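You operate a simulated robot arm through the tools that you are given. There is no shell and no other tool. Be economical: measure what you need, move in short steps, check, and stop when the job is done.

You are at the controls of a simulated robot arm. One attempt, no reset.

TASK
Couple both hoses to the short yellow cylinder, run its rod fully out.
Fine: red coupling on the red port, blue on blue, before you start the pump; then lever on HOLD and stop the pump; no oil spilt.

Only the result counts: the job must be done as asked and must still hold three seconds after the hand-in. Knocking over, shifting, dropping, spilling or breaking anything else fails it.

THE ROBOT
A 6-joint arm with a two-finger gripper, fixed in place. Base frame: the origin is at the foot of the arm, x ahead of it, y to its left, z up; the work surface is at about z = 0.76. Readings come in m, rad, newtons and seconds.
Its first joint turns from -2.897 to 2.897 rad. Payload 3.43 kg.
Tool frame: the origin (TCP) lies between the finger pads and is the grasp point; the fingertips stand 0.02 m ahead of it; z points along the fingers, y is the line along which they close. Largest opening 0.19 m; the body of the gripper starts 0.248 m behind the TCP.
Orientation is told as [roll, pitch, yaw] about the base's x, y, z axes, in that order, counted from this pose: with the fingers straight down and closing along the base's y, the tool's x points along the base's -x, its y along +y and its z along -z.

THE INTERFACE
- The arm moves only by the tool jog_arm. Its argument "plan" is a list of rows, each a list of 7 numbers: the turn, a rotation vector about the base's x, y, z in units of 5 degrees (1.0 is 5 degrees), then the shift along the base's x, y, z in units of 25 mm (1.0 is 25 mm), then the gripper command, from -1 (fully open) to 1 (shut), values between in proportion. In form: [[ax, ay, az, x, y, z, fingers], ...]. A call has 1 to 10 rows; each row shifts and turns the commanded pose from where the row before left it. A call with a number of a shift or a turn outside -1 to 1 is refused whole. Each row takes 0.2 s and may step no farther than 0.05 m and 0.15 rad from the row before; otherwise, or with a gripper value out of range, the whole call is refused. A pose out of reach is approached as far as the arm can. The call stops where the force on the tool passes 90 N (or 10 N more than at its start, if that is more) or the arm is blocked; 0.2 s more then pass. Each finger travels about 0.153 m/s and halts on what it meets, pressing with about 36 N; the grip force reading is that of the motor and also rises with nothing between the fingers. The clock runs only during rows and for 0.2 s after the last one: add rows that do not move to give the fingers time. It gives the time, the measured TCP pose, the force on the tool (base axes), the opening and the grip force at its end, in the units of the frame above (readings bear some noise), with the torque about the TCP (base axes, N m) and any sound that the robot's microphone picked up, and new pictures: "pictures" is both (left out), scene, wrist or none.
- Cameras (640 x 400 px; columns grow to the right, rows downward): "scene" is fixed at [0.4002, -0.6505, 1.3271]; the picture's right is [0.82, -0.57, 0.00], its down [-0.48, -0.70, -0.53] and it looks along [0.30, 0.43, -0.85] (base axes); focal length 214 px, centre (320, 200). "wrist" rides on the gripper at [0.071, -0.008, -0.288] in the tool frame; the picture's right is [0.12, 0.99, 0.00], its down [-0.96, 0.11, -0.25] and it looks along [-0.25, 0.03, 0.97] (tool axes); focal length 261 px, centre (320, 200). There is no depth. A picture from a camera that has moved, and an enlarged one, comes with that camera's place and axes in the base frame and with its lens.
- move_column(by): slides the trunk up (or, below 0, down) by that many m; the arm rides with it, the base frame stays. It gives what a move gives, with no picture.
- zoom(camera, box): a new picture of the part [left, top, right, bottom] of that camera's present view, enlarged. No time passes.
- hand_in(): hands the job in; it is judged then, once.

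Go step by step. Nothing tells you positions but the pictures and the camera data: compare them with the known pose of the tool, close in by small moves and look again before you grip or let go. The budget is 120 turns and 200 pictures, counting those below and the enlarged ones. Unless the task says otherwise, let go and move clear before handing in, and close with one line.

The tools are called after "Call:" as name(argument=value, ...) on one line, values as JSON. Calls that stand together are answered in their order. jog_arm: Moves the arm, as the interface text tells. Its arguments: {"type":"object","properties":{"plan":{"type":"array","items":{"type":"array","items":{"type":"number"}}},"pictures":{"type":"string","enum":["both","scene","wrist","none"]}},"required":["plan"]} The other tools are called the same way: move_column (by) slides the trunk up or down; zoom (camera, box) takes an enlarged picture of a part of a camera's view; hand_in () hands the job in.

At the start:

```text
time_s: 0.0
position: [0.6893, -0.2638, 1.0539]
tcp_rot: [0.0, 0.001, 0.001]
ft_force: [-0.2, -0.3, -0.6]
moment: [0.0, -0.01, 0.01]
opening: 0.1898
grip_force: 0.1
trunk travel left (down, up): [-0.275, 0.165]
```

scene: 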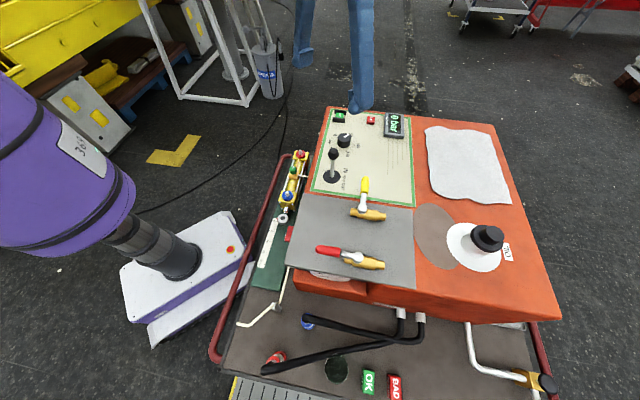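
wrist: 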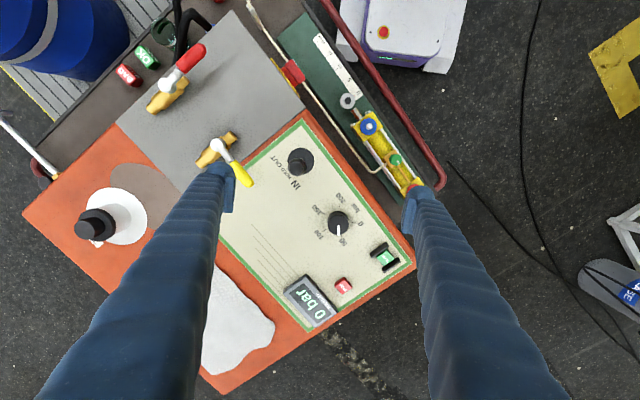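

I see a hydraulic power unit with a control panel, a yellow cylinder on its left in a green tray, and two black hoses with red and blue ends in front. I'll zoom in for details.

Call:
zoom(camera="scene", box=[220, 130, 340, 280])

Call:
zoom(camera="scene", box=[210, 270, 450, 400])

Call:
zoom(camera="scene", box=[300, 100, 430, 200])

Call:
zoom(camera="wrist", box=[260, 0, 460, 220])

Call:
zoom(camera="scene", box=[290, 160, 430, 290])

```text
2.67 times, centred on (280, 205) of scene
camera zoom: at [0.4002, -0.6505, 1.3271], right [0.82, -0.57, 0.0], down [-0.48, -0.7, -0.53], along [0.3, 0.43, -0.85], focal length 572 px, centre (427, 187)
```

zoom: 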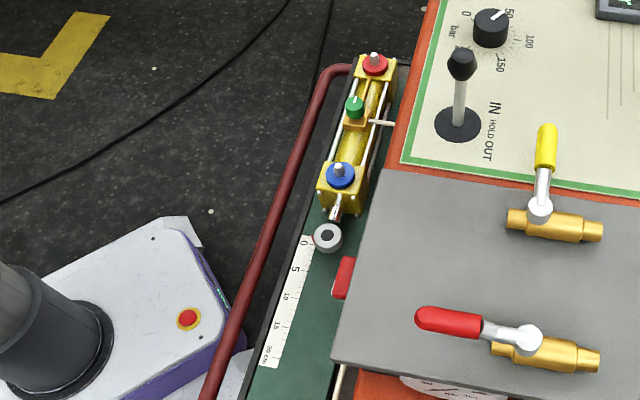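

```text
2.67 times, centred on (330, 335) of scene
camera zoom: at [0.4002, -0.6505, 1.3271], right [0.82, -0.57, 0.0], down [-0.48, -0.7, -0.53], along [0.3, 0.43, -0.85], focal length 572 px, centre (293, -160)
```

zoom: 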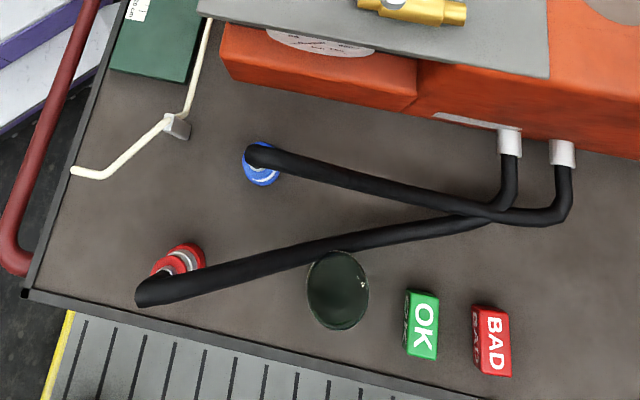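

```text
4.00 times, centred on (365, 150) of scene
camera zoom: at [0.4002, -0.6505, 1.3271], right [0.82, -0.57, 0.0], down [-0.48, -0.7, -0.53], along [0.3, 0.43, -0.85], focal length 858 px, centre (140, 400)
```

zoom: 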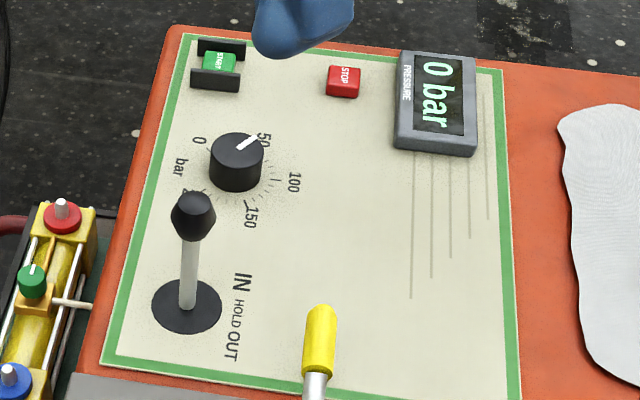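

```text
1.82 times, centred on (360, 110) of wrist
camera zoom: at [0.6189, -0.2737, 1.3406], right [-0.12, 0.99, 0.0], down [0.96, 0.12, 0.25], along [0.24, 0.03, -0.97], focal length 474 px, centre (247, 364)
```

zoom: 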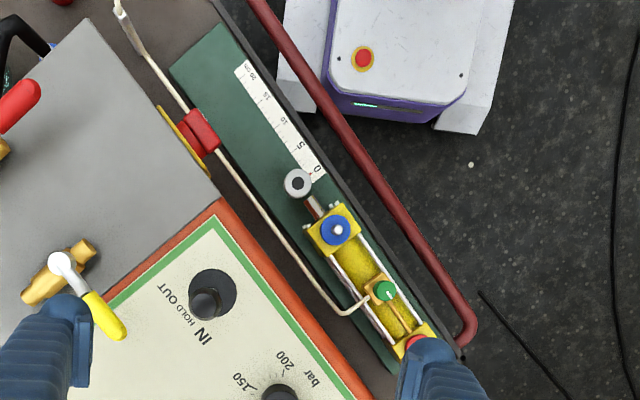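

```text
3.08 times, centred on (360, 225) of scene
camera zoom: at [0.4002, -0.6505, 1.3271], right [0.82, -0.57, 0.0], down [-0.48, -0.7, -0.53], along [0.3, 0.43, -0.85], focal length 660 px, centre (197, 123)
```

zoom: 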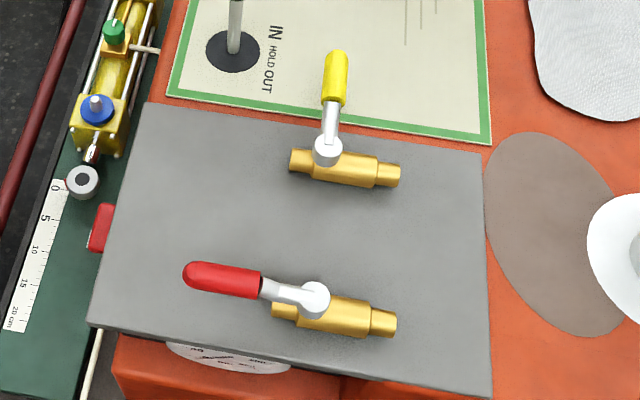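

The deck sits around z≈0.45 and the panel top at about 0.755. I'll move the wrist camera over the cylinder for a closer look.

Call:
jog_arm(plan=[[0, 0, 0, -0.6, 0.9, -0.3, -1], [0, 0, 0, -0.6, 0.9, -0.3, -1], [0, 0, 0, -0.6, 0.9, -0.3, -1], [0, 0, 0, -0.6, 0.9, -0.3, -1], [0, 0, 0, -0.6, 0.9, -0.3, -1], [0, 0, 0, -0.6, 0.9, -0.3, -1], [0, 0, 0, -0.6, 0.9, -0.3, -1]], pictures="both")

```text
time_s: 1.6
position: [0.583, -0.1062, 1.0007]
tcp_rot: [0.0, -0.003, 0.001]
ft_force: [-0.1, -0.5, 0.2]
moment: [0.0, 0.01, 0.03]
opening: 0.1903
grip_force: 0.0
trunk travel left (down, up): [-0.275, 0.165]
camera wrist: at [0.5132, -0.1158, 1.2885], right [-0.12, 0.99, 0.0], down [0.96, 0.12, 0.25], along [0.25, 0.03, -0.97], focal length 261 px, centre (320, 200)
```

scene: 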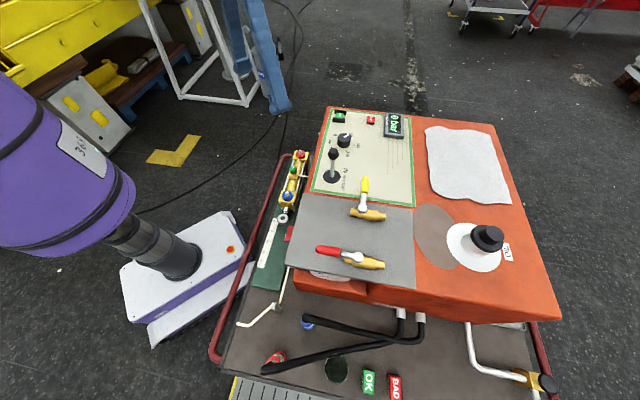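
wrist: 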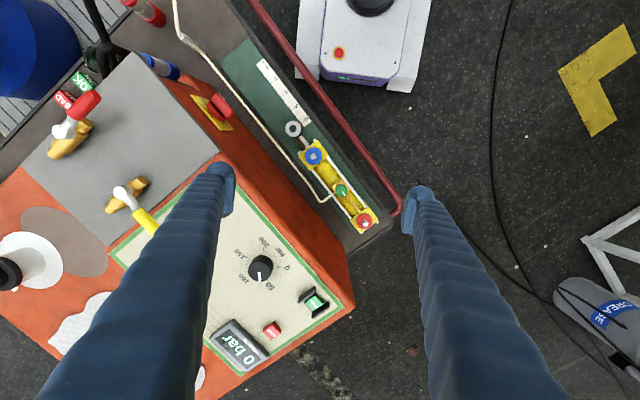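

Call:
zoom(camera="wrist", box=[240, 100, 400, 250])

Call:
zoom(camera="wrist", box=[60, 0, 320, 160])

```text
2.67 times, centred on (320, 175) of wrist
camera zoom: at [0.5132, -0.1158, 1.2885], right [-0.12, 0.99, 0.0], down [0.96, 0.12, 0.25], along [0.25, 0.03, -0.97], focal length 695 px, centre (320, 267)
```

zoom: 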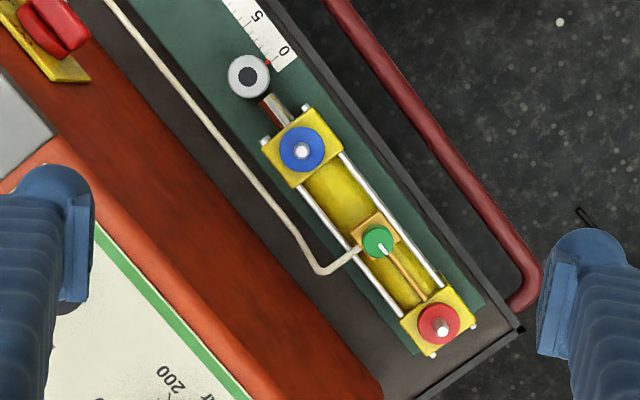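

```text
2.46 times, centred on (190, 80) of wrist
camera zoom: at [0.5132, -0.1158, 1.2885], right [-0.12, 0.99, 0.0], down [0.96, 0.12, 0.25], along [0.25, 0.03, -0.97], focal length 642 px, centre (640, 495)
```

zoom: 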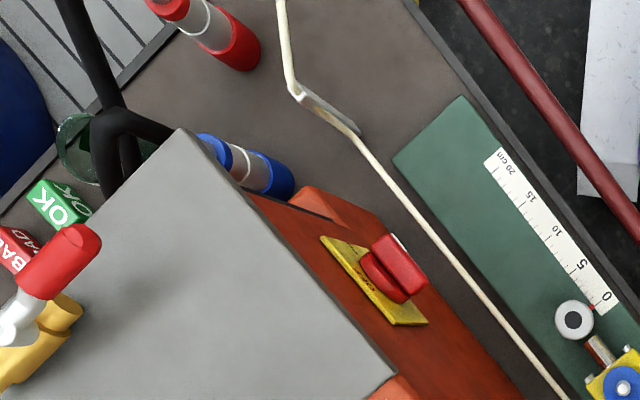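

The couplings appear to stand upright on the deck. I'll turn the gripper 45° to align with the cylinder axis and look over the couplings.

Call:
jog_arm(plan=[[0, 0, -1, -0.33, -1, 0, -1], [0, 0, -1, -0.33, -1, 0, -1], [0, 0, -1, -0.33, -1, 0, -1], [0, 0, -1, -0.33, -1, 0, -1], [0, 0, -1, -0.33, -1, 0, -1], [0, 0, -1, -0.33, -1, 0, -1], [0, 0, -1, -0.33, -1, 0, -1], [0, 0, -1, -0.33, -1, 0, -1], [0, 0, -1, -0.33, -1, 0, -1], [0, 0, 0, -0.33, -1, 0, -1]], pictures="none")

Call:
jog_arm(plan=[[0, 0, 0, -0.5, -1, -0.5, -1], [0, 0, 0, -0.5, -1, -0.5, -1], [0, 0, 0, -0.5, -1, -0.5, -1], [0, 0, 0, -0.5, -1, -0.5, -1]], pictures="both")

```text
time_s: 3.8
position: [0.5018, -0.3575, 1.0016]
tcp_rot: [0.0, 0.0, -0.785]
ft_force: [-0.5, -0.8, -0.3]
moment: [0.05, -0.04, 0.02]
opening: 0.1901
grip_force: 0.1
trunk travel left (down, up): [-0.275, 0.165]
```

```text
time_s: 4.8
position: [0.4503, -0.4571, 0.9511]
tcp_rot: [0.002, 0.001, -0.784]
ft_force: [0.4, -0.1, -0.1]
moment: [0.01, 0.0, 0.01]
opening: 0.1901
grip_force: 0.1
trunk travel left (down, up): [-0.275, 0.165]
camera wrist: at [0.3955, -0.4142, 1.2391], right [0.62, 0.79, 0.0], down [0.76, -0.6, 0.25], along [0.19, -0.15, -0.97], focal length 261 px, centre (320, 200)
```

scene: 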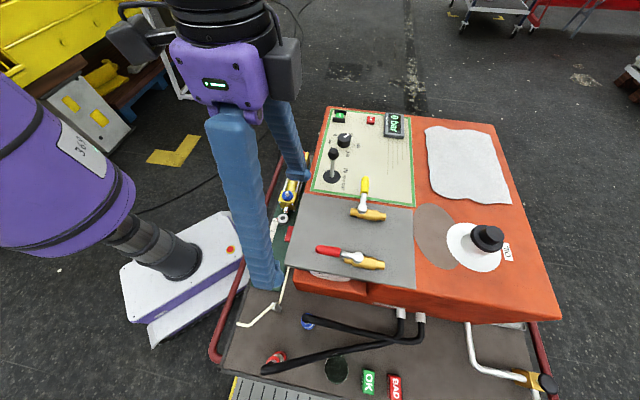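
wrist: 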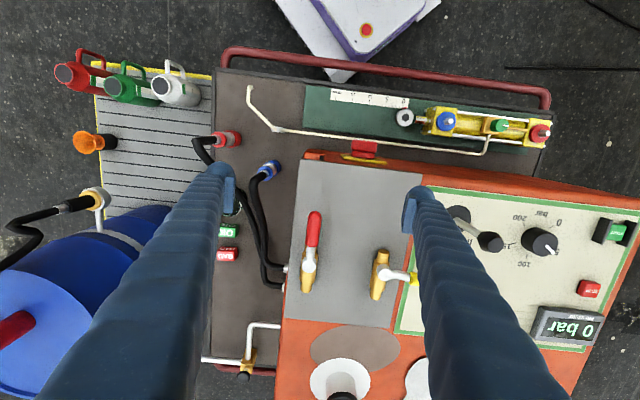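

Call:
zoom(camera="wrist", box=[180, 80, 340, 280])

Call:
zoom(camera="wrist", box=[380, 90, 580, 170])

Call:
zoom(camera="wrist", box=[420, 180, 640, 340])

```text
2.00 times, centred on (260, 180) of wrist
camera zoom: at [0.3955, -0.4142, 1.2391], right [0.62, 0.79, 0.0], down [0.76, -0.6, 0.25], along [0.19, -0.15, -0.97], focal length 521 px, centre (440, 240)
```

zoom: 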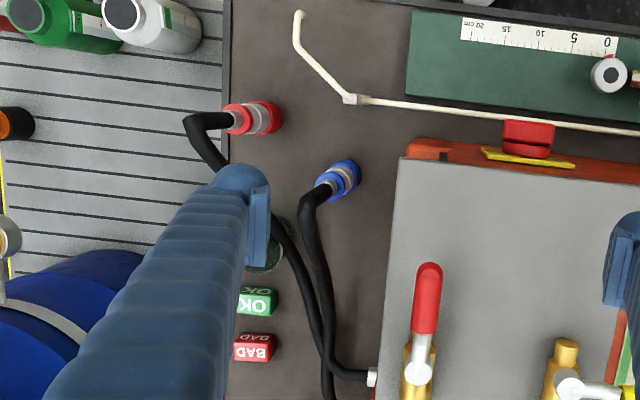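

```text
3.20 times, centred on (480, 130) of wrist
camera zoom: at [0.3955, -0.4142, 1.2391], right [0.62, 0.79, 0.0], down [0.76, -0.6, 0.25], along [0.19, -0.15, -0.97], focal length 834 px, centre (-192, 424)
```

zoom: 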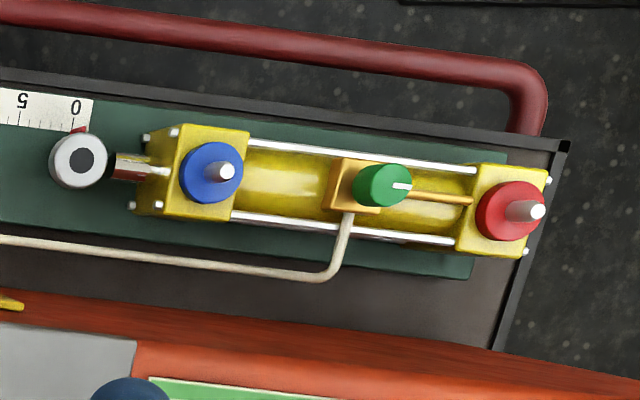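

```text
2.50 times, centred on (530, 260) of wrist
camera zoom: at [0.3955, -0.4142, 1.2391], right [0.62, 0.79, 0.0], down [0.76, -0.6, 0.25], along [0.19, -0.15, -0.97], focal length 652 px, centre (-205, 50)
```

zoom: 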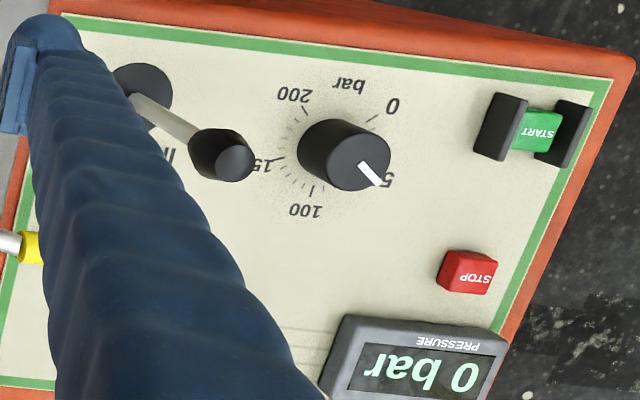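

Couplings stand vertically on the deck with hoses arching out of their tops. I'll go above the red one for a closer look.

Call:
jog_arm(plan=[[0, 0, 0, -0.95, -0.76, -0.5, -1], [0, 0, 0, -0.95, -0.76, -0.5, -1], [0, 0, 0, -0.95, -0.76, -0.5, -1], [0, 0, 0, -0.95, -0.76, -0.5, -1], [0, 0, 0, -0.95, -0.76, -0.5, -1], [0, 0, 0, -0.95, -0.76, -0.5, -1], [0, 0, 0, -0.95, -0.76, -0.5, -1], [0, 0, 0, -0.95, -0.76, -0.5, -1]], pictures="both")

```text
time_s: 6.6
position: [0.2618, -0.6092, 0.8526]
tcp_rot: [0.0, -0.001, -0.785]
ft_force: [0.2, -0.6, -1.1]
moment: [0.05, -0.04, -0.01]
opening: 0.1899
grip_force: 0.0
trunk travel left (down, up): [-0.275, 0.165]
camera wrist: at [0.2053, -0.5665, 1.1393], right [0.62, 0.79, 0.0], down [0.76, -0.6, 0.25], along [0.19, -0.15, -0.97], focal length 261 px, centre (320, 200)
```

scene: 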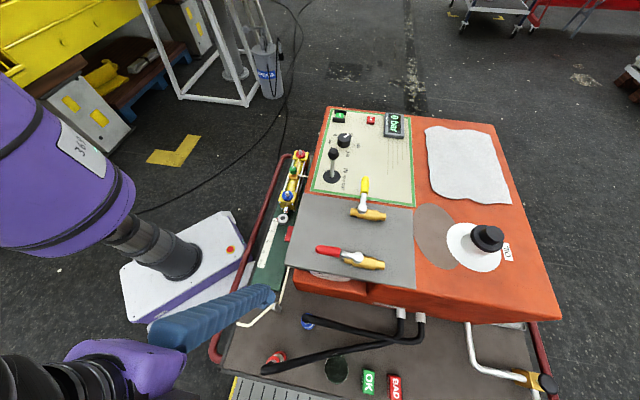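
wrist: 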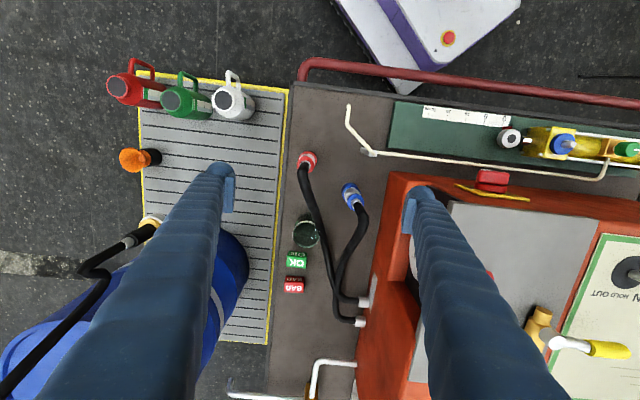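

Call:
zoom(camera="wrist", box=[270, 130, 390, 250])

Call:
zoom(camera="wrist", box=[330, 80, 430, 170])

```text
3.33 times, centred on (330, 190) of wrist
camera zoom: at [0.2053, -0.5665, 1.1393], right [0.62, 0.79, 0.0], down [0.76, -0.6, 0.25], along [0.19, -0.15, -0.97], focal length 869 px, centre (287, 233)
```

zoom: 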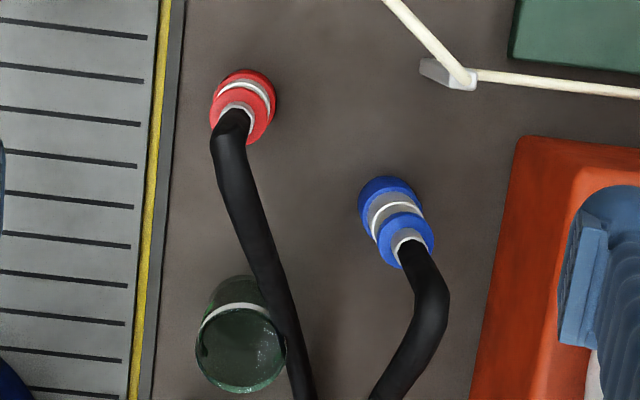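

```text
4.44 times, centred on (380, 125) of wrist
camera zoom: at [0.2053, -0.5665, 1.1393], right [0.62, 0.79, 0.0], down [0.76, -0.6, 0.25], along [0.19, -0.15, -0.97], focal length 1158 px, centre (53, 533)
```

zoom: 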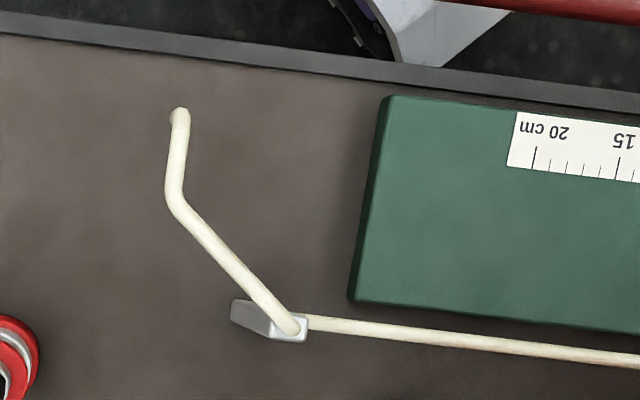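

The cart axes are at 45°, matching the tool yaw. Red coupling ≈(0.24,-0.628), blue ≈(0.373,-0.596). I'll narrow the gripper, centre over red, then lower the column.

Call:
jog_arm(plan=[[0, 0, 0, -0.9, -0.75, 0, -0.2], [0, 0, 0, 0, 0, 0, -0.2]], pictures="none")

Call:
move_column(by=-0.2)

Call:
jog_arm(plan=[[0, 0, 0, 0, 0, 0, -0.2]], pictures="both")

```text
time_s: 7.2
position: [0.2388, -0.6271, 0.8517]
tcp_rot: [0.0, 0.001, -0.783]
ft_force: [-0.5, -0.8, -1.5]
moment: [0.12, -0.05, -0.01]
opening: 0.1141
grip_force: 0.1
trunk travel left (down, up): [-0.275, 0.165]
```

```text
time_s: 9.4
position: [0.2375, -0.6273, 0.6513]
tcp_rot: [0.0, -0.001, -0.785]
ft_force: [0.5, -0.1, 0.0]
moment: [-0.02, -0.01, 0.01]
opening: 0.1141
grip_force: 0.0
trunk travel left (down, up): [-0.075, 0.365]
```

```text
time_s: 9.8
position: [0.2381, -0.6276, 0.6516]
tcp_rot: [0.0, 0.0, -0.785]
ft_force: [-0.1, -0.7, -0.3]
moment: [-0.01, -0.01, 0.06]
opening: 0.1139
grip_force: 0.1
trunk travel left (down, up): [-0.075, 0.365]
camera wrist: at [0.1832, -0.5848, 0.9393], right [0.62, 0.79, 0.0], down [0.76, -0.6, 0.25], along [0.19, -0.15, -0.97], focal length 261 px, centre (320, 200)
```

scene: 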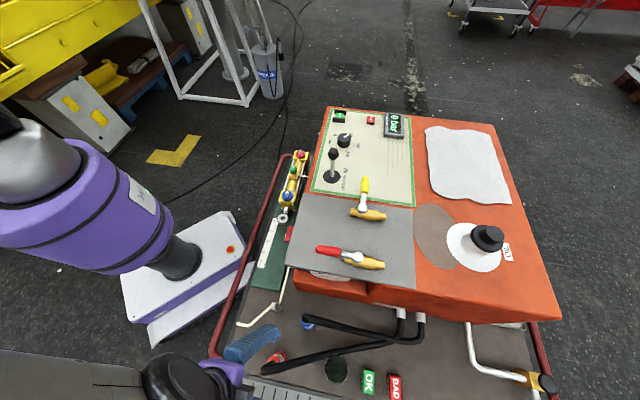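
wrist: 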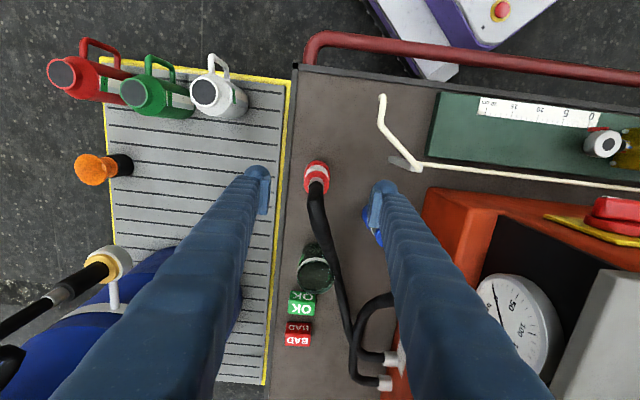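

Call:
zoom(camera="wrist", box=[260, 130, 400, 230])

```text
4.00 times, centred on (330, 180) of wrist
camera zoom: at [0.1832, -0.5848, 0.9393], right [0.62, 0.79, 0.0], down [0.76, -0.6, 0.25], along [0.19, -0.15, -0.97], focal length 1043 px, centre (280, 280)
```

zoom: 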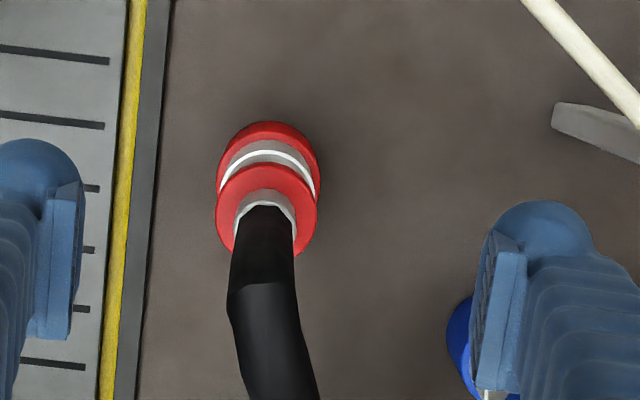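

Red coupling axis at about (0.233,-0.631), top ring at z≈0.56. Descending around it and gripping.

Call:
jog_arm(plan=[[0, 0, 0, -0.2, -0.15, -0.4, -0.2], [0, 0, 0, 0, 0, -0.9, -0.2], [0, 0, 0, 0, 0, -0.9, -0.2], [0, 0, 0, 0, 0, -0.9, -0.2], [0, 0, 0, 0, 0, -0.9, -0.2], [0, 0, 0, 0, 0, -0.8, -0.2], [0, 0, 0, 0, 0, 0, -0.2]], pictures="both")

```text
time_s: 11.4
position: [0.2333, -0.6311, 0.531]
tcp_rot: [0.0, 0.001, -0.784]
ft_force: [-0.7, -0.3, -0.8]
moment: [0.04, 0.02, -0.01]
opening: 0.114
grip_force: 0.1
trunk travel left (down, up): [-0.075, 0.365]
camera wrist: at [0.1782, -0.589, 0.8188], right [0.62, 0.79, 0.0], down [0.76, -0.6, 0.25], along [0.19, -0.15, -0.97], focal length 261 px, centre (320, 200)
```

scene: 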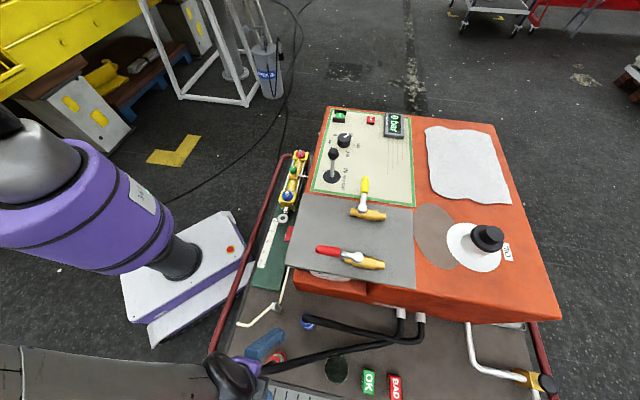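
wrist: 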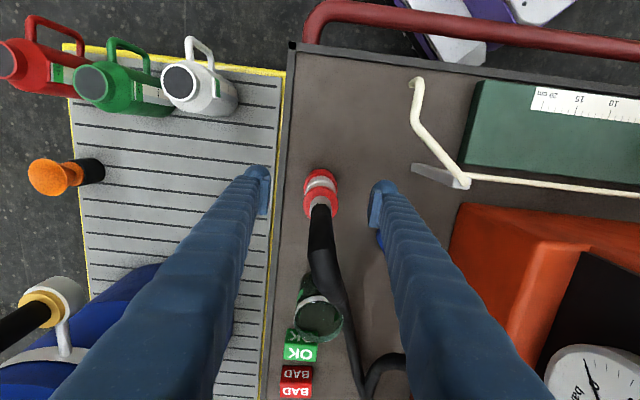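

Call:
jog_arm(plan=[[0, 0, 0, 0, 0, 0, 1], [0, 0, 0, 0, 0, 0, 1], [0, 0, 0, 0, 0, 0, 1], [0, 0, 0, 0, 0, 0, 1]], pictures="wrist")

Call:
zoom(camera="wrist", box=[260, 130, 400, 230])

```text
time_s: 12.4
position: [0.2336, -0.6311, 0.5314]
tcp_rot: [0.001, 0.0, -0.784]
ft_force: [0.3, 0.5, -0.2]
moment: [-0.01, 0.04, 0.0]
opening: 0.0395
grip_force: 36.1
trunk travel left (down, up): [-0.075, 0.365]
camera wrist: at [0.1781, -0.5888, 0.8191], right [0.62, 0.79, 0.0], down [0.76, -0.6, 0.25], along [0.19, -0.15, -0.97], focal length 261 px, centre (320, 200)
```

wrist: 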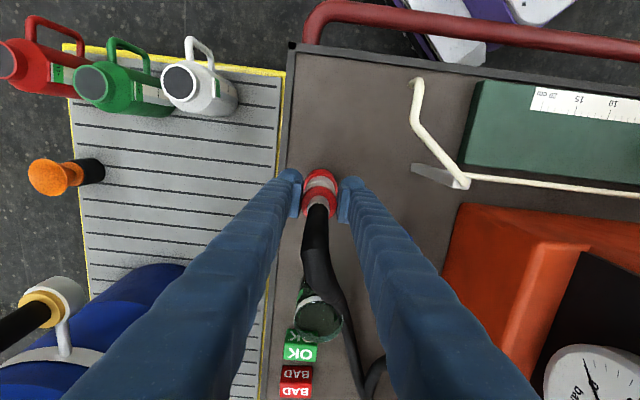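

```text
4.00 times, centred on (330, 180) of wrist
camera zoom: at [0.1781, -0.5888, 0.8191], right [0.62, 0.79, 0.0], down [0.76, -0.6, 0.25], along [0.19, -0.15, -0.97], focal length 1043 px, centre (280, 280)
```

zoom: 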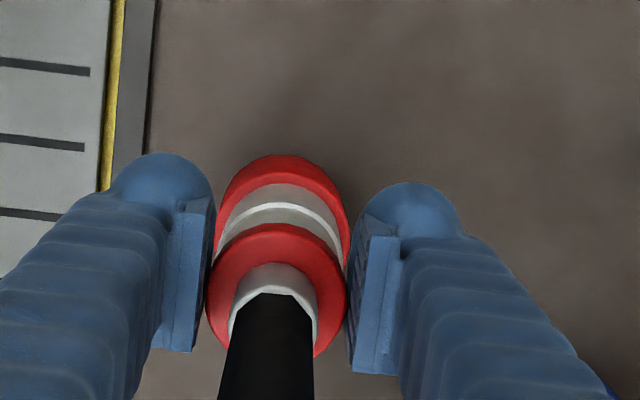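

Gripped (39.5 mm). Lifting straight up.

Call:
jog_arm(plan=[[0, 0, 0, 0, 0, 0.5, 1], [0, 0, 0, 0, 0, 1, 1], [0, 0, 0, 0, 0, 1, 1], [0, 0, 0, 0, 0, 1, 1], [0, 0, 0, 0, 0, 1, 1], [0, 0, 0, 0, 0, 1, 1], [0, 0, 0, 0, 0, 1, 1]], pictures="both")

```text
time_s: 14.0
position: [0.2332, -0.6307, 0.6945]
tcp_rot: [0.0, 0.0, -0.785]
ft_force: [0.6, -0.7, -3.5]
moment: [0.05, 0.02, 0.0]
opening: 0.0393
grip_force: 36.0
trunk travel left (down, up): [-0.075, 0.365]
camera wrist: at [0.178, -0.5882, 0.9823], right [0.62, 0.79, 0.0], down [0.76, -0.6, 0.25], along [0.19, -0.15, -0.97], focal length 261 px, centre (320, 200)
```

scene: 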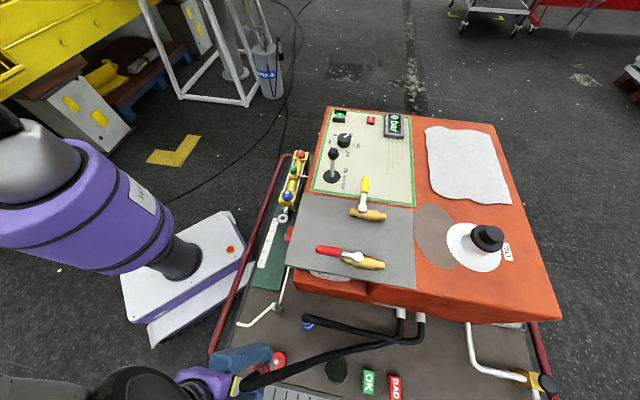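
wrist: 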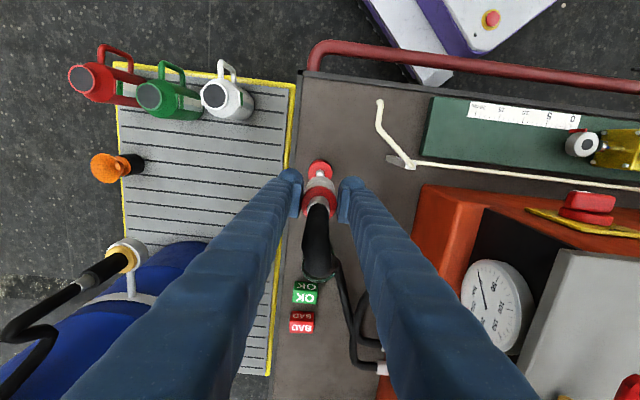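

Call:
zoom(camera="wrist", box=[270, 140, 370, 220])

Call:
zoom(camera="scene", box=[180, 310, 340, 400])

```text
5.00 times, centred on (320, 180) of wrist
camera zoom: at [0.178, -0.5882, 0.9823], right [0.62, 0.79, 0.0], down [0.76, -0.6, 0.25], along [0.19, -0.15, -0.97], focal length 1303 px, centre (320, 300)
```

zoom: 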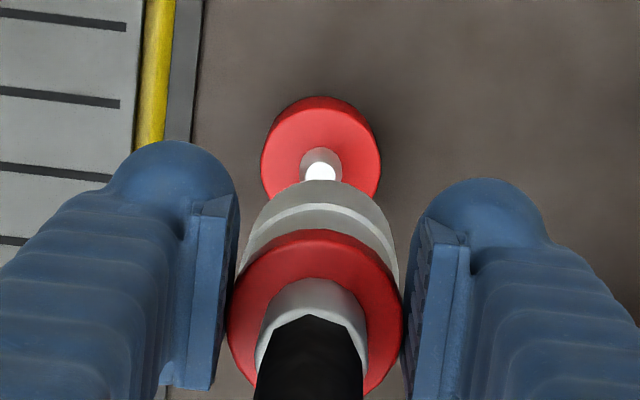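

```text
4.00 times, centred on (260, 355) of scene
camera zoom: at [0.4002, -0.6505, 1.3271], right [0.82, -0.57, 0.0], down [-0.48, -0.7, -0.53], along [0.3, 0.43, -0.85], focal length 858 px, centre (560, -420)
```

zoom: 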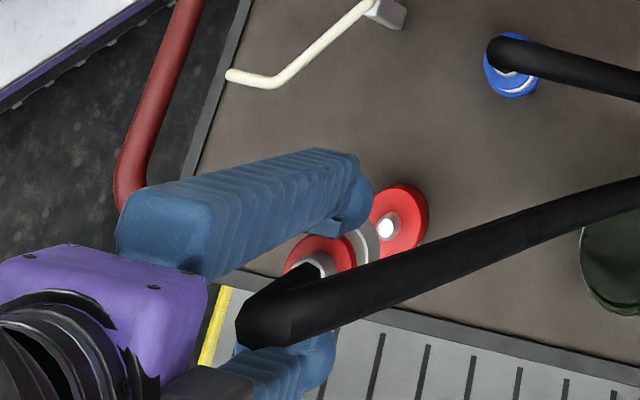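

The parking stub has the same red disc and nipple as the cylinder port, which gives me a seated height reference (TCP ≈ disc top + 0.076). Now carrying red toward the cylinder.

Call:
jog_arm(plan=[[0, 0, 0, 0.22, 0.91, 0, 1], [0, 0, 0, 0.22, 0.91, 0, 1], [0, 0, 0, 0.22, 0.91, 0, 1], [0, 0, 0, 0.22, 0.91, 0, 1], [0, 0, 0, 0.22, 0.91, 0, 1], [0, 0, 0, 0.22, 0.91, 0, 1], [0, 0, 0, 0.22, 0.91, 0, 1], [0, 0, 0, 0.22, 0.91, 0, 1], [0, 0, 0, 0.22, 0.91, 0, 1]], pictures="both")

```text
time_s: 16.0
position: [0.283, -0.4265, 0.6945]
tcp_rot: [0.0, 0.0, -0.785]
ft_force: [0.5, 0.3, -3.8]
moment: [0.06, 0.0, -0.01]
opening: 0.0393
grip_force: 36.2
trunk travel left (down, up): [-0.075, 0.365]
camera wrist: at [0.2279, -0.3833, 0.9818], right [0.62, 0.79, 0.0], down [0.76, -0.6, 0.25], along [0.19, -0.15, -0.97], focal length 261 px, centre (320, 200)
```

scene: 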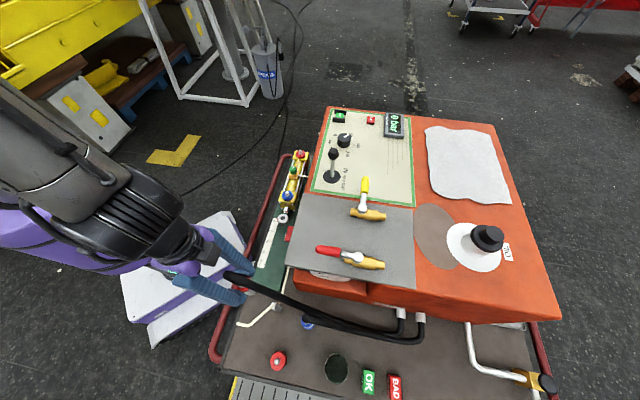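
wrist: 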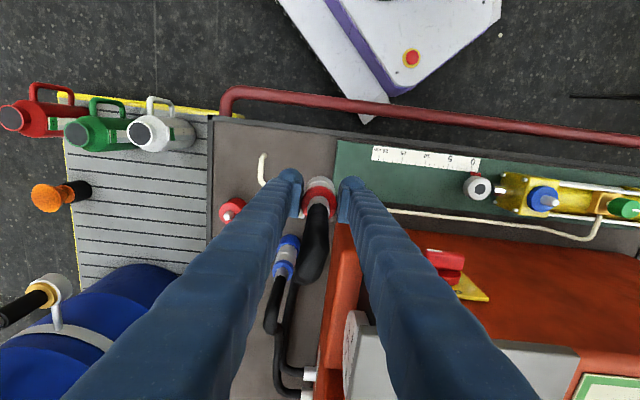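

Call:
jog_arm(plan=[[0, 0, 0, 1, 1, 0, 1], [0, 0, 0, 1, 1, 0, 1], [0, 0, 0, 1, 1, 0, 1], [0, 0, 0, 1, 1, 0, 1], [0, 0, 0, 1, 1, 0, 1], [0, 0, 0, 1, 1, 0, 1], [0, 0, 0, 1, 1, 0, 1], [0, 0, 0, 1, 1, 0, 1]], pictures="both")

```text
time_s: 17.8
position: [0.4839, -0.2253, 0.6934]
tcp_rot: [0.0, 0.002, -0.785]
ft_force: [-0.6, -0.8, -3.5]
moment: [0.09, -0.01, -0.01]
opening: 0.0393
grip_force: 36.2
trunk travel left (down, up): [-0.075, 0.365]
camera wrist: at [0.4286, -0.1828, 0.9809], right [0.62, 0.79, 0.0], down [0.76, -0.6, 0.25], along [0.19, -0.15, -0.97], focal length 261 px, centre (320, 200)
```

scene: 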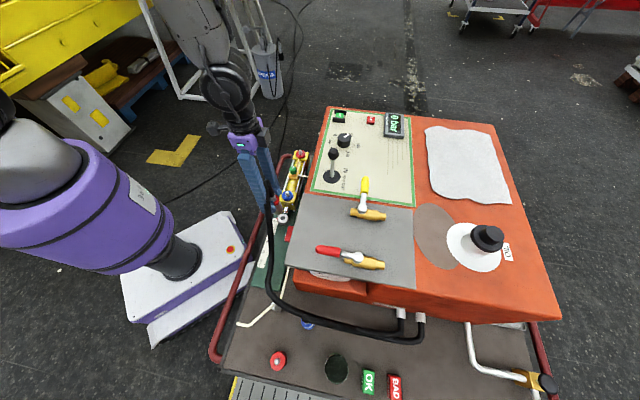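
wrist: 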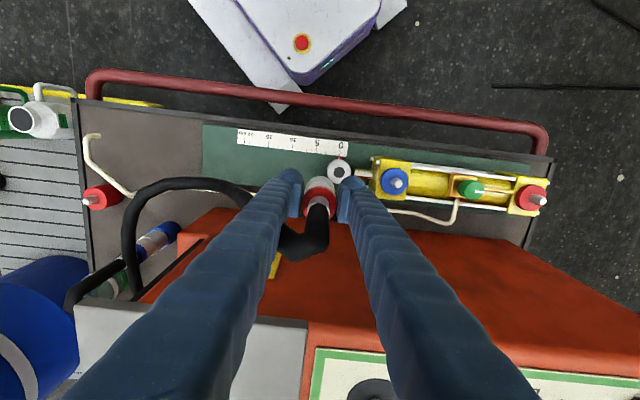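

Call:
jog_arm(plan=[[0, 0, 0, 1, 1, 0, 1], [0, 0, 0, 1, 1, 0, 1], [0, 0, 0, 1, 1, 0, 1], [0, 0, 0, 1, 1, 0, 1], [0, 0, 0, 1, 1, 0, 1], [0, 0, 0, 1, 1, 0, 1], [0, 0, 0, 1, 1, 0, 1], [0, 0, 0, 1, 1, 0, 1], [0, 0, 0, 1, 1, 0, 1]], pictures="both")

Call:
zoom(camera="wrist", box=[260, 110, 460, 230])

```text
time_s: 19.8
position: [0.7108, -0.0017, 0.6932]
tcp_rot: [-0.001, 0.001, -0.785]
ft_force: [-0.1, 0.7, -3.7]
moment: [0.12, 0.02, 0.0]
opening: 0.0395
grip_force: 35.9
trunk travel left (down, up): [-0.075, 0.365]
camera wrist: at [0.6554, 0.0415, 0.9813], right [0.62, 0.79, 0.0], down [0.76, -0.6, 0.25], along [0.19, -0.15, -0.97], focal length 261 px, centre (320, 200)
```

scene: 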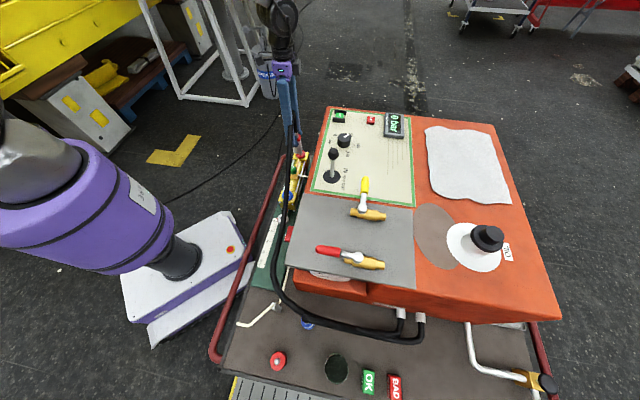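
wrist: 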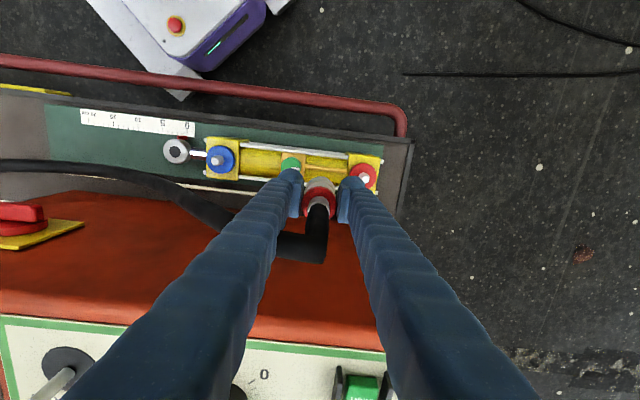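

```text
3.20 times, centred on (360, 170) of wrist
camera zoom: at [0.6554, 0.0415, 0.9813], right [0.62, 0.79, 0.0], down [0.76, -0.6, 0.25], along [0.19, -0.15, -0.97], focal length 834 px, centre (192, 296)
```

zoom: 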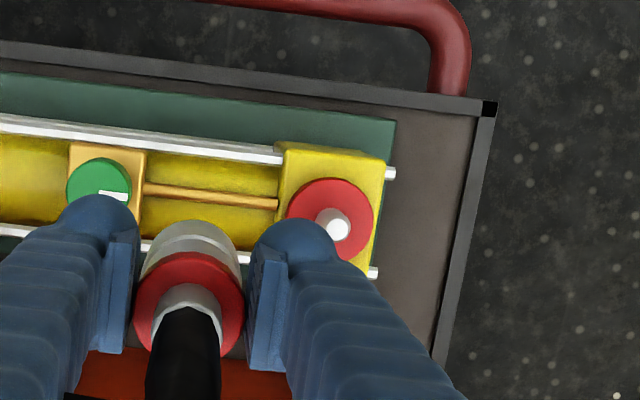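

Red disc estimated at (0.761,0.058), top z≈0.515. Moving over it and checking.

Call:
jog_arm(plan=[[0, 0, 0, 0.66, 0.8, 0, 1], [0, 0, 0, 0.66, 0.8, 0, 1], [0, 0, 0, 0.66, 0.8, 0, 1], [0, 0, 0, 0, 0, 0, 1]], pictures="wrist")

Call:
zoom(camera="wrist", box=[270, 140, 370, 220])

```text
time_s: 20.8
position: [0.7588, 0.0595, 0.6928]
tcp_rot: [-0.003, 0.0, -0.784]
ft_force: [0.3, 0.0, -3.5]
moment: [-0.03, 0.06, -0.01]
opening: 0.0398
grip_force: 35.4
trunk travel left (down, up): [-0.075, 0.365]
camera wrist: at [0.703, 0.1022, 0.9801], right [0.62, 0.79, 0.0], down [0.76, -0.6, 0.25], along [0.19, -0.15, -0.97], focal length 261 px, centre (320, 200)
```

wrist: 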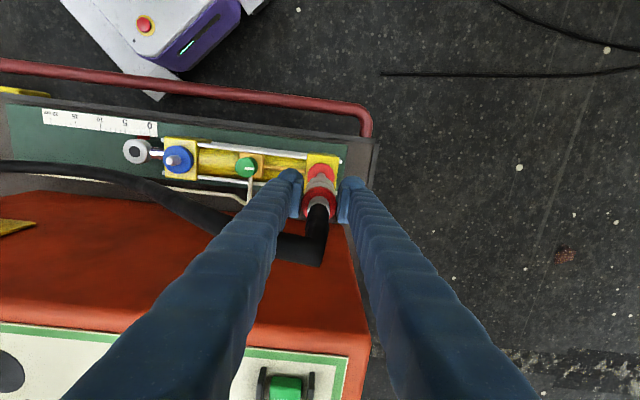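

```text
5.00 times, centred on (320, 180) of wrist
camera zoom: at [0.703, 0.1022, 0.9801], right [0.62, 0.79, 0.0], down [0.76, -0.6, 0.25], along [0.19, -0.15, -0.97], focal length 1303 px, centre (320, 300)
```

zoom: 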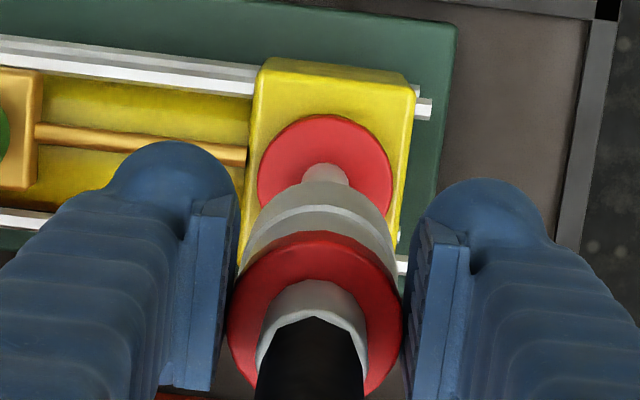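

Call:
jog_arm(plan=[[0, 0, 0, 0.09, 0, -0.8, 1], [0, 0, 0, 0, 0, -0.8, 1], [0, 0, 0, 0, 0, -0.8, 1], [0, 0, 0, 0, 0, 0, 1]], pictures="wrist")

Call:
zoom(camera="wrist", box=[270, 140, 370, 220])

Call:
zoom(camera="scene", box=[250, 110, 350, 220])

```text
time_s: 21.8
position: [0.7606, 0.0595, 0.633]
tcp_rot: [-0.005, 0.0, -0.784]
ft_force: [1.0, 0.1, -3.5]
moment: [0.03, 0.01, -0.02]
opening: 0.0395
grip_force: 36.3
trunk travel left (down, up): [-0.075, 0.365]
camera wrist: at [0.7052, 0.102, 0.9202], right [0.62, 0.79, 0.0], down [0.76, -0.6, 0.25], along [0.19, -0.15, -0.97], focal length 261 px, centre (320, 200)
```

wrist: 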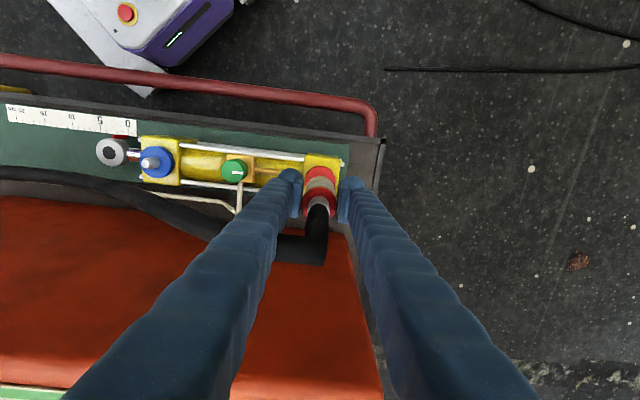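

```text
5.00 times, centred on (320, 180) of wrist
camera zoom: at [0.7052, 0.102, 0.9202], right [0.62, 0.79, 0.0], down [0.76, -0.6, 0.25], along [0.19, -0.15, -0.97], focal length 1303 px, centre (320, 300)
```

zoom: 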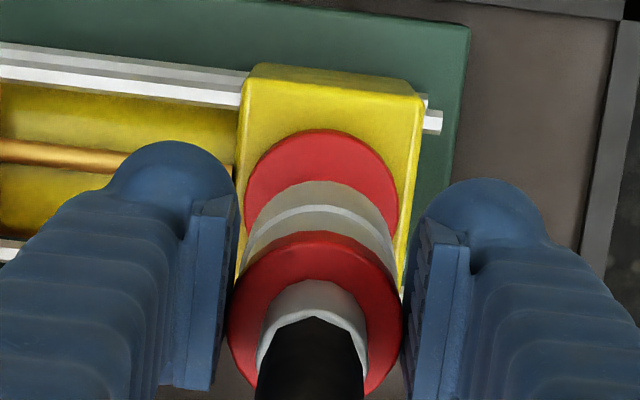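

```text
3.64 times, centred on (300, 165) of scene
camera zoom: at [0.4002, -0.6505, 1.3271], right [0.82, -0.57, 0.0], down [-0.48, -0.7, -0.53], along [0.3, 0.43, -0.85], focal length 780 px, centre (393, 327)
```

zoom: 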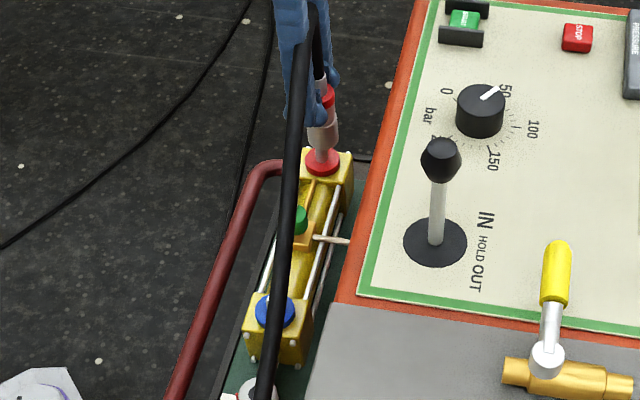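

Alignment is within about 1 mm. Pressing down gently.

Call:
jog_arm(plan=[[0, 0, 0, 0.02, 0.03, -0.5, 1], [0, 0, 0, 0, 0, -0.5, 1], [0, 0, 0, 0, 0, -0.4, 1], [0, 0, 0, 0, 0, -0.3, 1], [0, 0, 0, 0, 0, -0.2, 1]], pictures="wrist")

Call:
zoom(camera="wrist", box=[270, 140, 370, 220])

```text
time_s: 23.0
position: [0.7613, 0.0606, 0.5912]
tcp_rot: [0.003, -0.002, -0.782]
ft_force: [-1.0, 4.6, 40.5]
moment: [-0.2, -0.17, 0.07]
opening: 0.037
grip_force: 36.4
trunk travel left (down, up): [-0.075, 0.365]
camera wrist: at [0.7046, 0.1036, 0.8782], right [0.62, 0.79, 0.0], down [0.76, -0.6, 0.25], along [0.2, -0.15, -0.97], focal length 261 px, centre (320, 200)
```

wrist: 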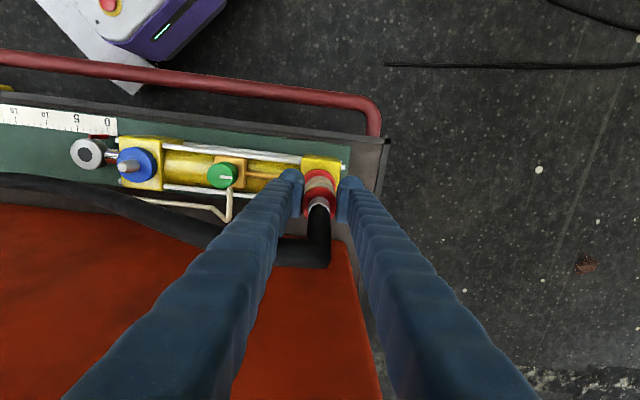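

```text
5.00 times, centred on (320, 180) of wrist
camera zoom: at [0.7046, 0.1036, 0.8782], right [0.62, 0.79, 0.0], down [0.76, -0.6, 0.25], along [0.2, -0.15, -0.97], focal length 1303 px, centre (320, 300)
```

zoom: 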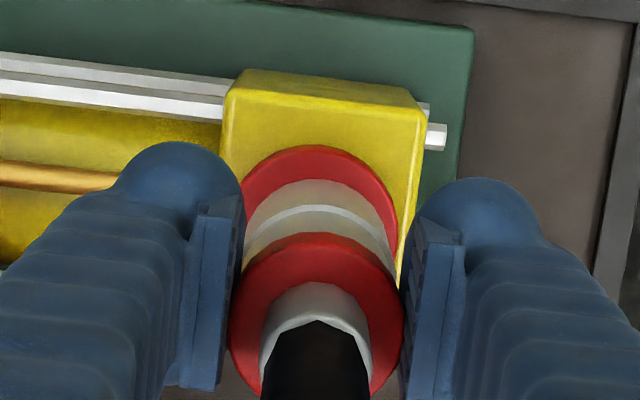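

Nearly seated (40 N reaction). Press a bit more for a latch.

Call:
jog_arm(plan=[[0, 0, 0, 0, 0, -0.12, 1], [0, 0, 0, 0, 0, -0.12, 1], [0, 0, 0, 0, 0, 0, 1]], pictures="wrist")

Call:
zoom(camera="wrist", box=[270, 140, 370, 220])

```text
time_s: 23.8
position: [0.7566, 0.0602, 0.5766]
tcp_rot: [-0.005, 0.006, -0.785]
ft_force: [-1.0, -1.4, -3.0]
moment: [0.02, 0.01, 0.01]
opening: 0.0371
grip_force: 35.8
trunk travel left (down, up): [-0.075, 0.365]
camera wrist: at [0.7034, 0.1024, 0.8652], right [0.62, 0.79, 0.0], down [0.76, -0.6, 0.24], along [0.19, -0.15, -0.97], focal length 261 px, centre (320, 200)
```

wrist: 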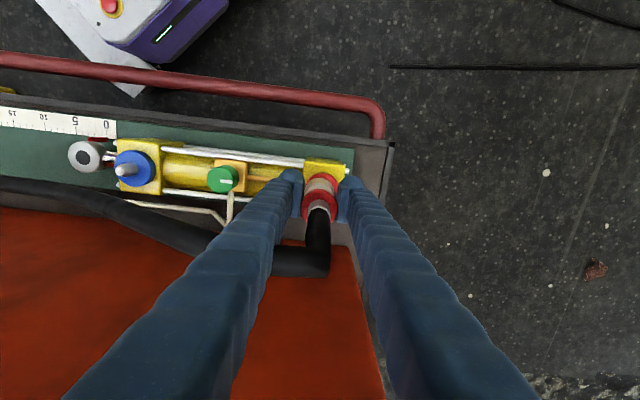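

```text
5.00 times, centred on (320, 180) of wrist
camera zoom: at [0.7034, 0.1024, 0.8652], right [0.62, 0.79, 0.0], down [0.76, -0.6, 0.24], along [0.19, -0.15, -0.97], focal length 1303 px, centre (320, 300)
```

zoom: 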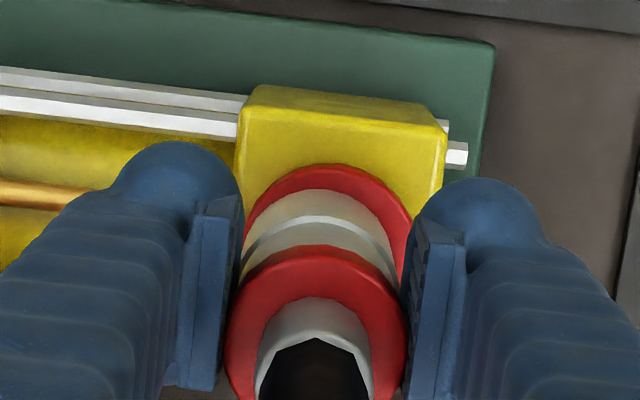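

Call:
jog_arm(plan=[[0, 0, 0, 0, 0, 0, 1], [0, 0, 0, 0, 0, 0, 1]], pictures="both")

Call:
zoom(camera="wrist", box=[270, 140, 370, 220])

Call:
zoom(camera="scene", box=[260, 110, 340, 200])

```text
time_s: 24.4
position: [0.7604, 0.0594, 0.5798]
tcp_rot: [-0.001, 0.001, -0.785]
ft_force: [-0.3, -0.4, -3.5]
moment: [-0.03, 0.0, 0.03]
opening: 0.0376
grip_force: 36.3
trunk travel left (down, up): [-0.075, 0.365]
camera wrist: at [0.7048, 0.1027, 0.8676], right [0.62, 0.79, 0.0], down [0.76, -0.6, 0.25], along [0.19, -0.15, -0.97], focal length 261 px, centre (320, 200)
```

scene: 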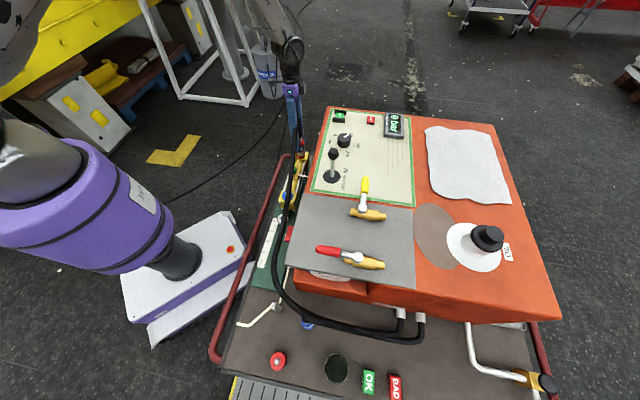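
wrist: 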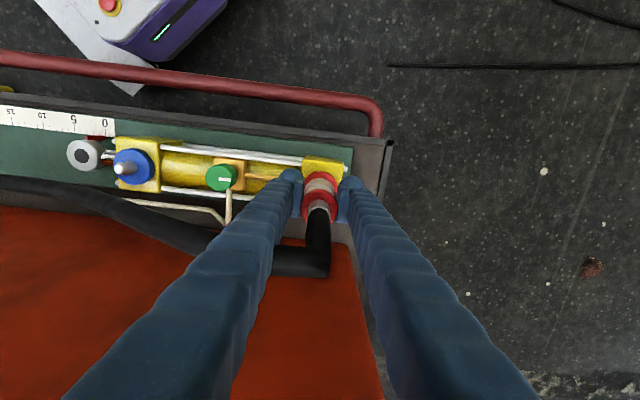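

```text
5.00 times, centred on (320, 180) of wrist
camera zoom: at [0.7048, 0.1027, 0.8676], right [0.62, 0.79, 0.0], down [0.76, -0.6, 0.25], along [0.19, -0.15, -0.97], focal length 1303 px, centre (320, 300)
```

zoom: 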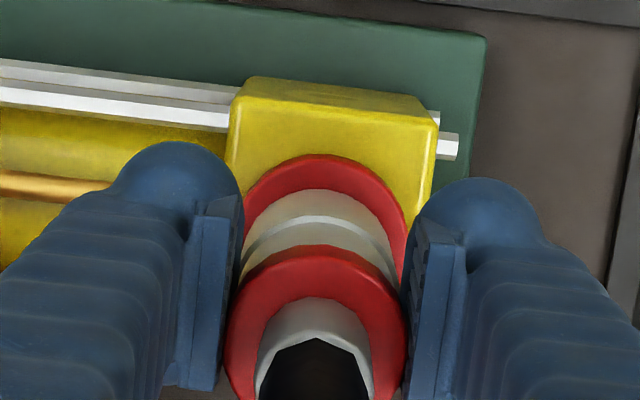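

```text
4.44 times, centred on (300, 155) of scene
camera zoom: at [0.4002, -0.6505, 1.3271], right [0.82, -0.57, 0.0], down [-0.48, -0.7, -0.53], along [0.3, 0.43, -0.85], focal length 953 px, centre (409, 400)
```

zoom: 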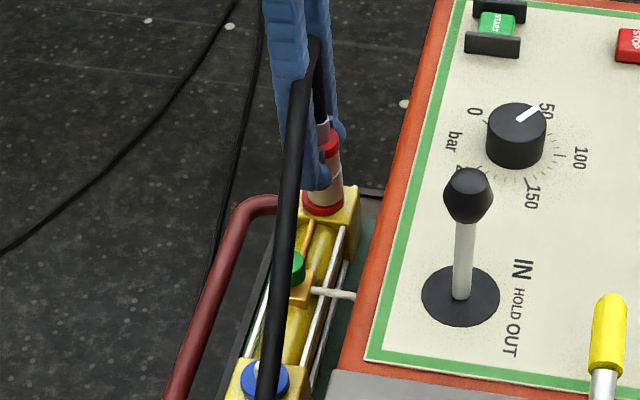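

It sank to the expected seated height after a peak force. A gentle tug checks the latch.

Call:
jog_arm(plan=[[0, 0, 0, 0, 0, 0.1, 1], [0, 0, 0, 0, 0, 0, 1]], pictures="none")

```text
time_s: 25.0
position: [0.7598, 0.0603, 0.5834]
tcp_rot: [-0.003, 0.0, -0.785]
ft_force: [0.3, 0.1, -3.9]
moment: [0.04, 0.04, 0.01]
opening: 0.0374
grip_force: 35.8
trunk travel left (down, up): [-0.075, 0.365]
```

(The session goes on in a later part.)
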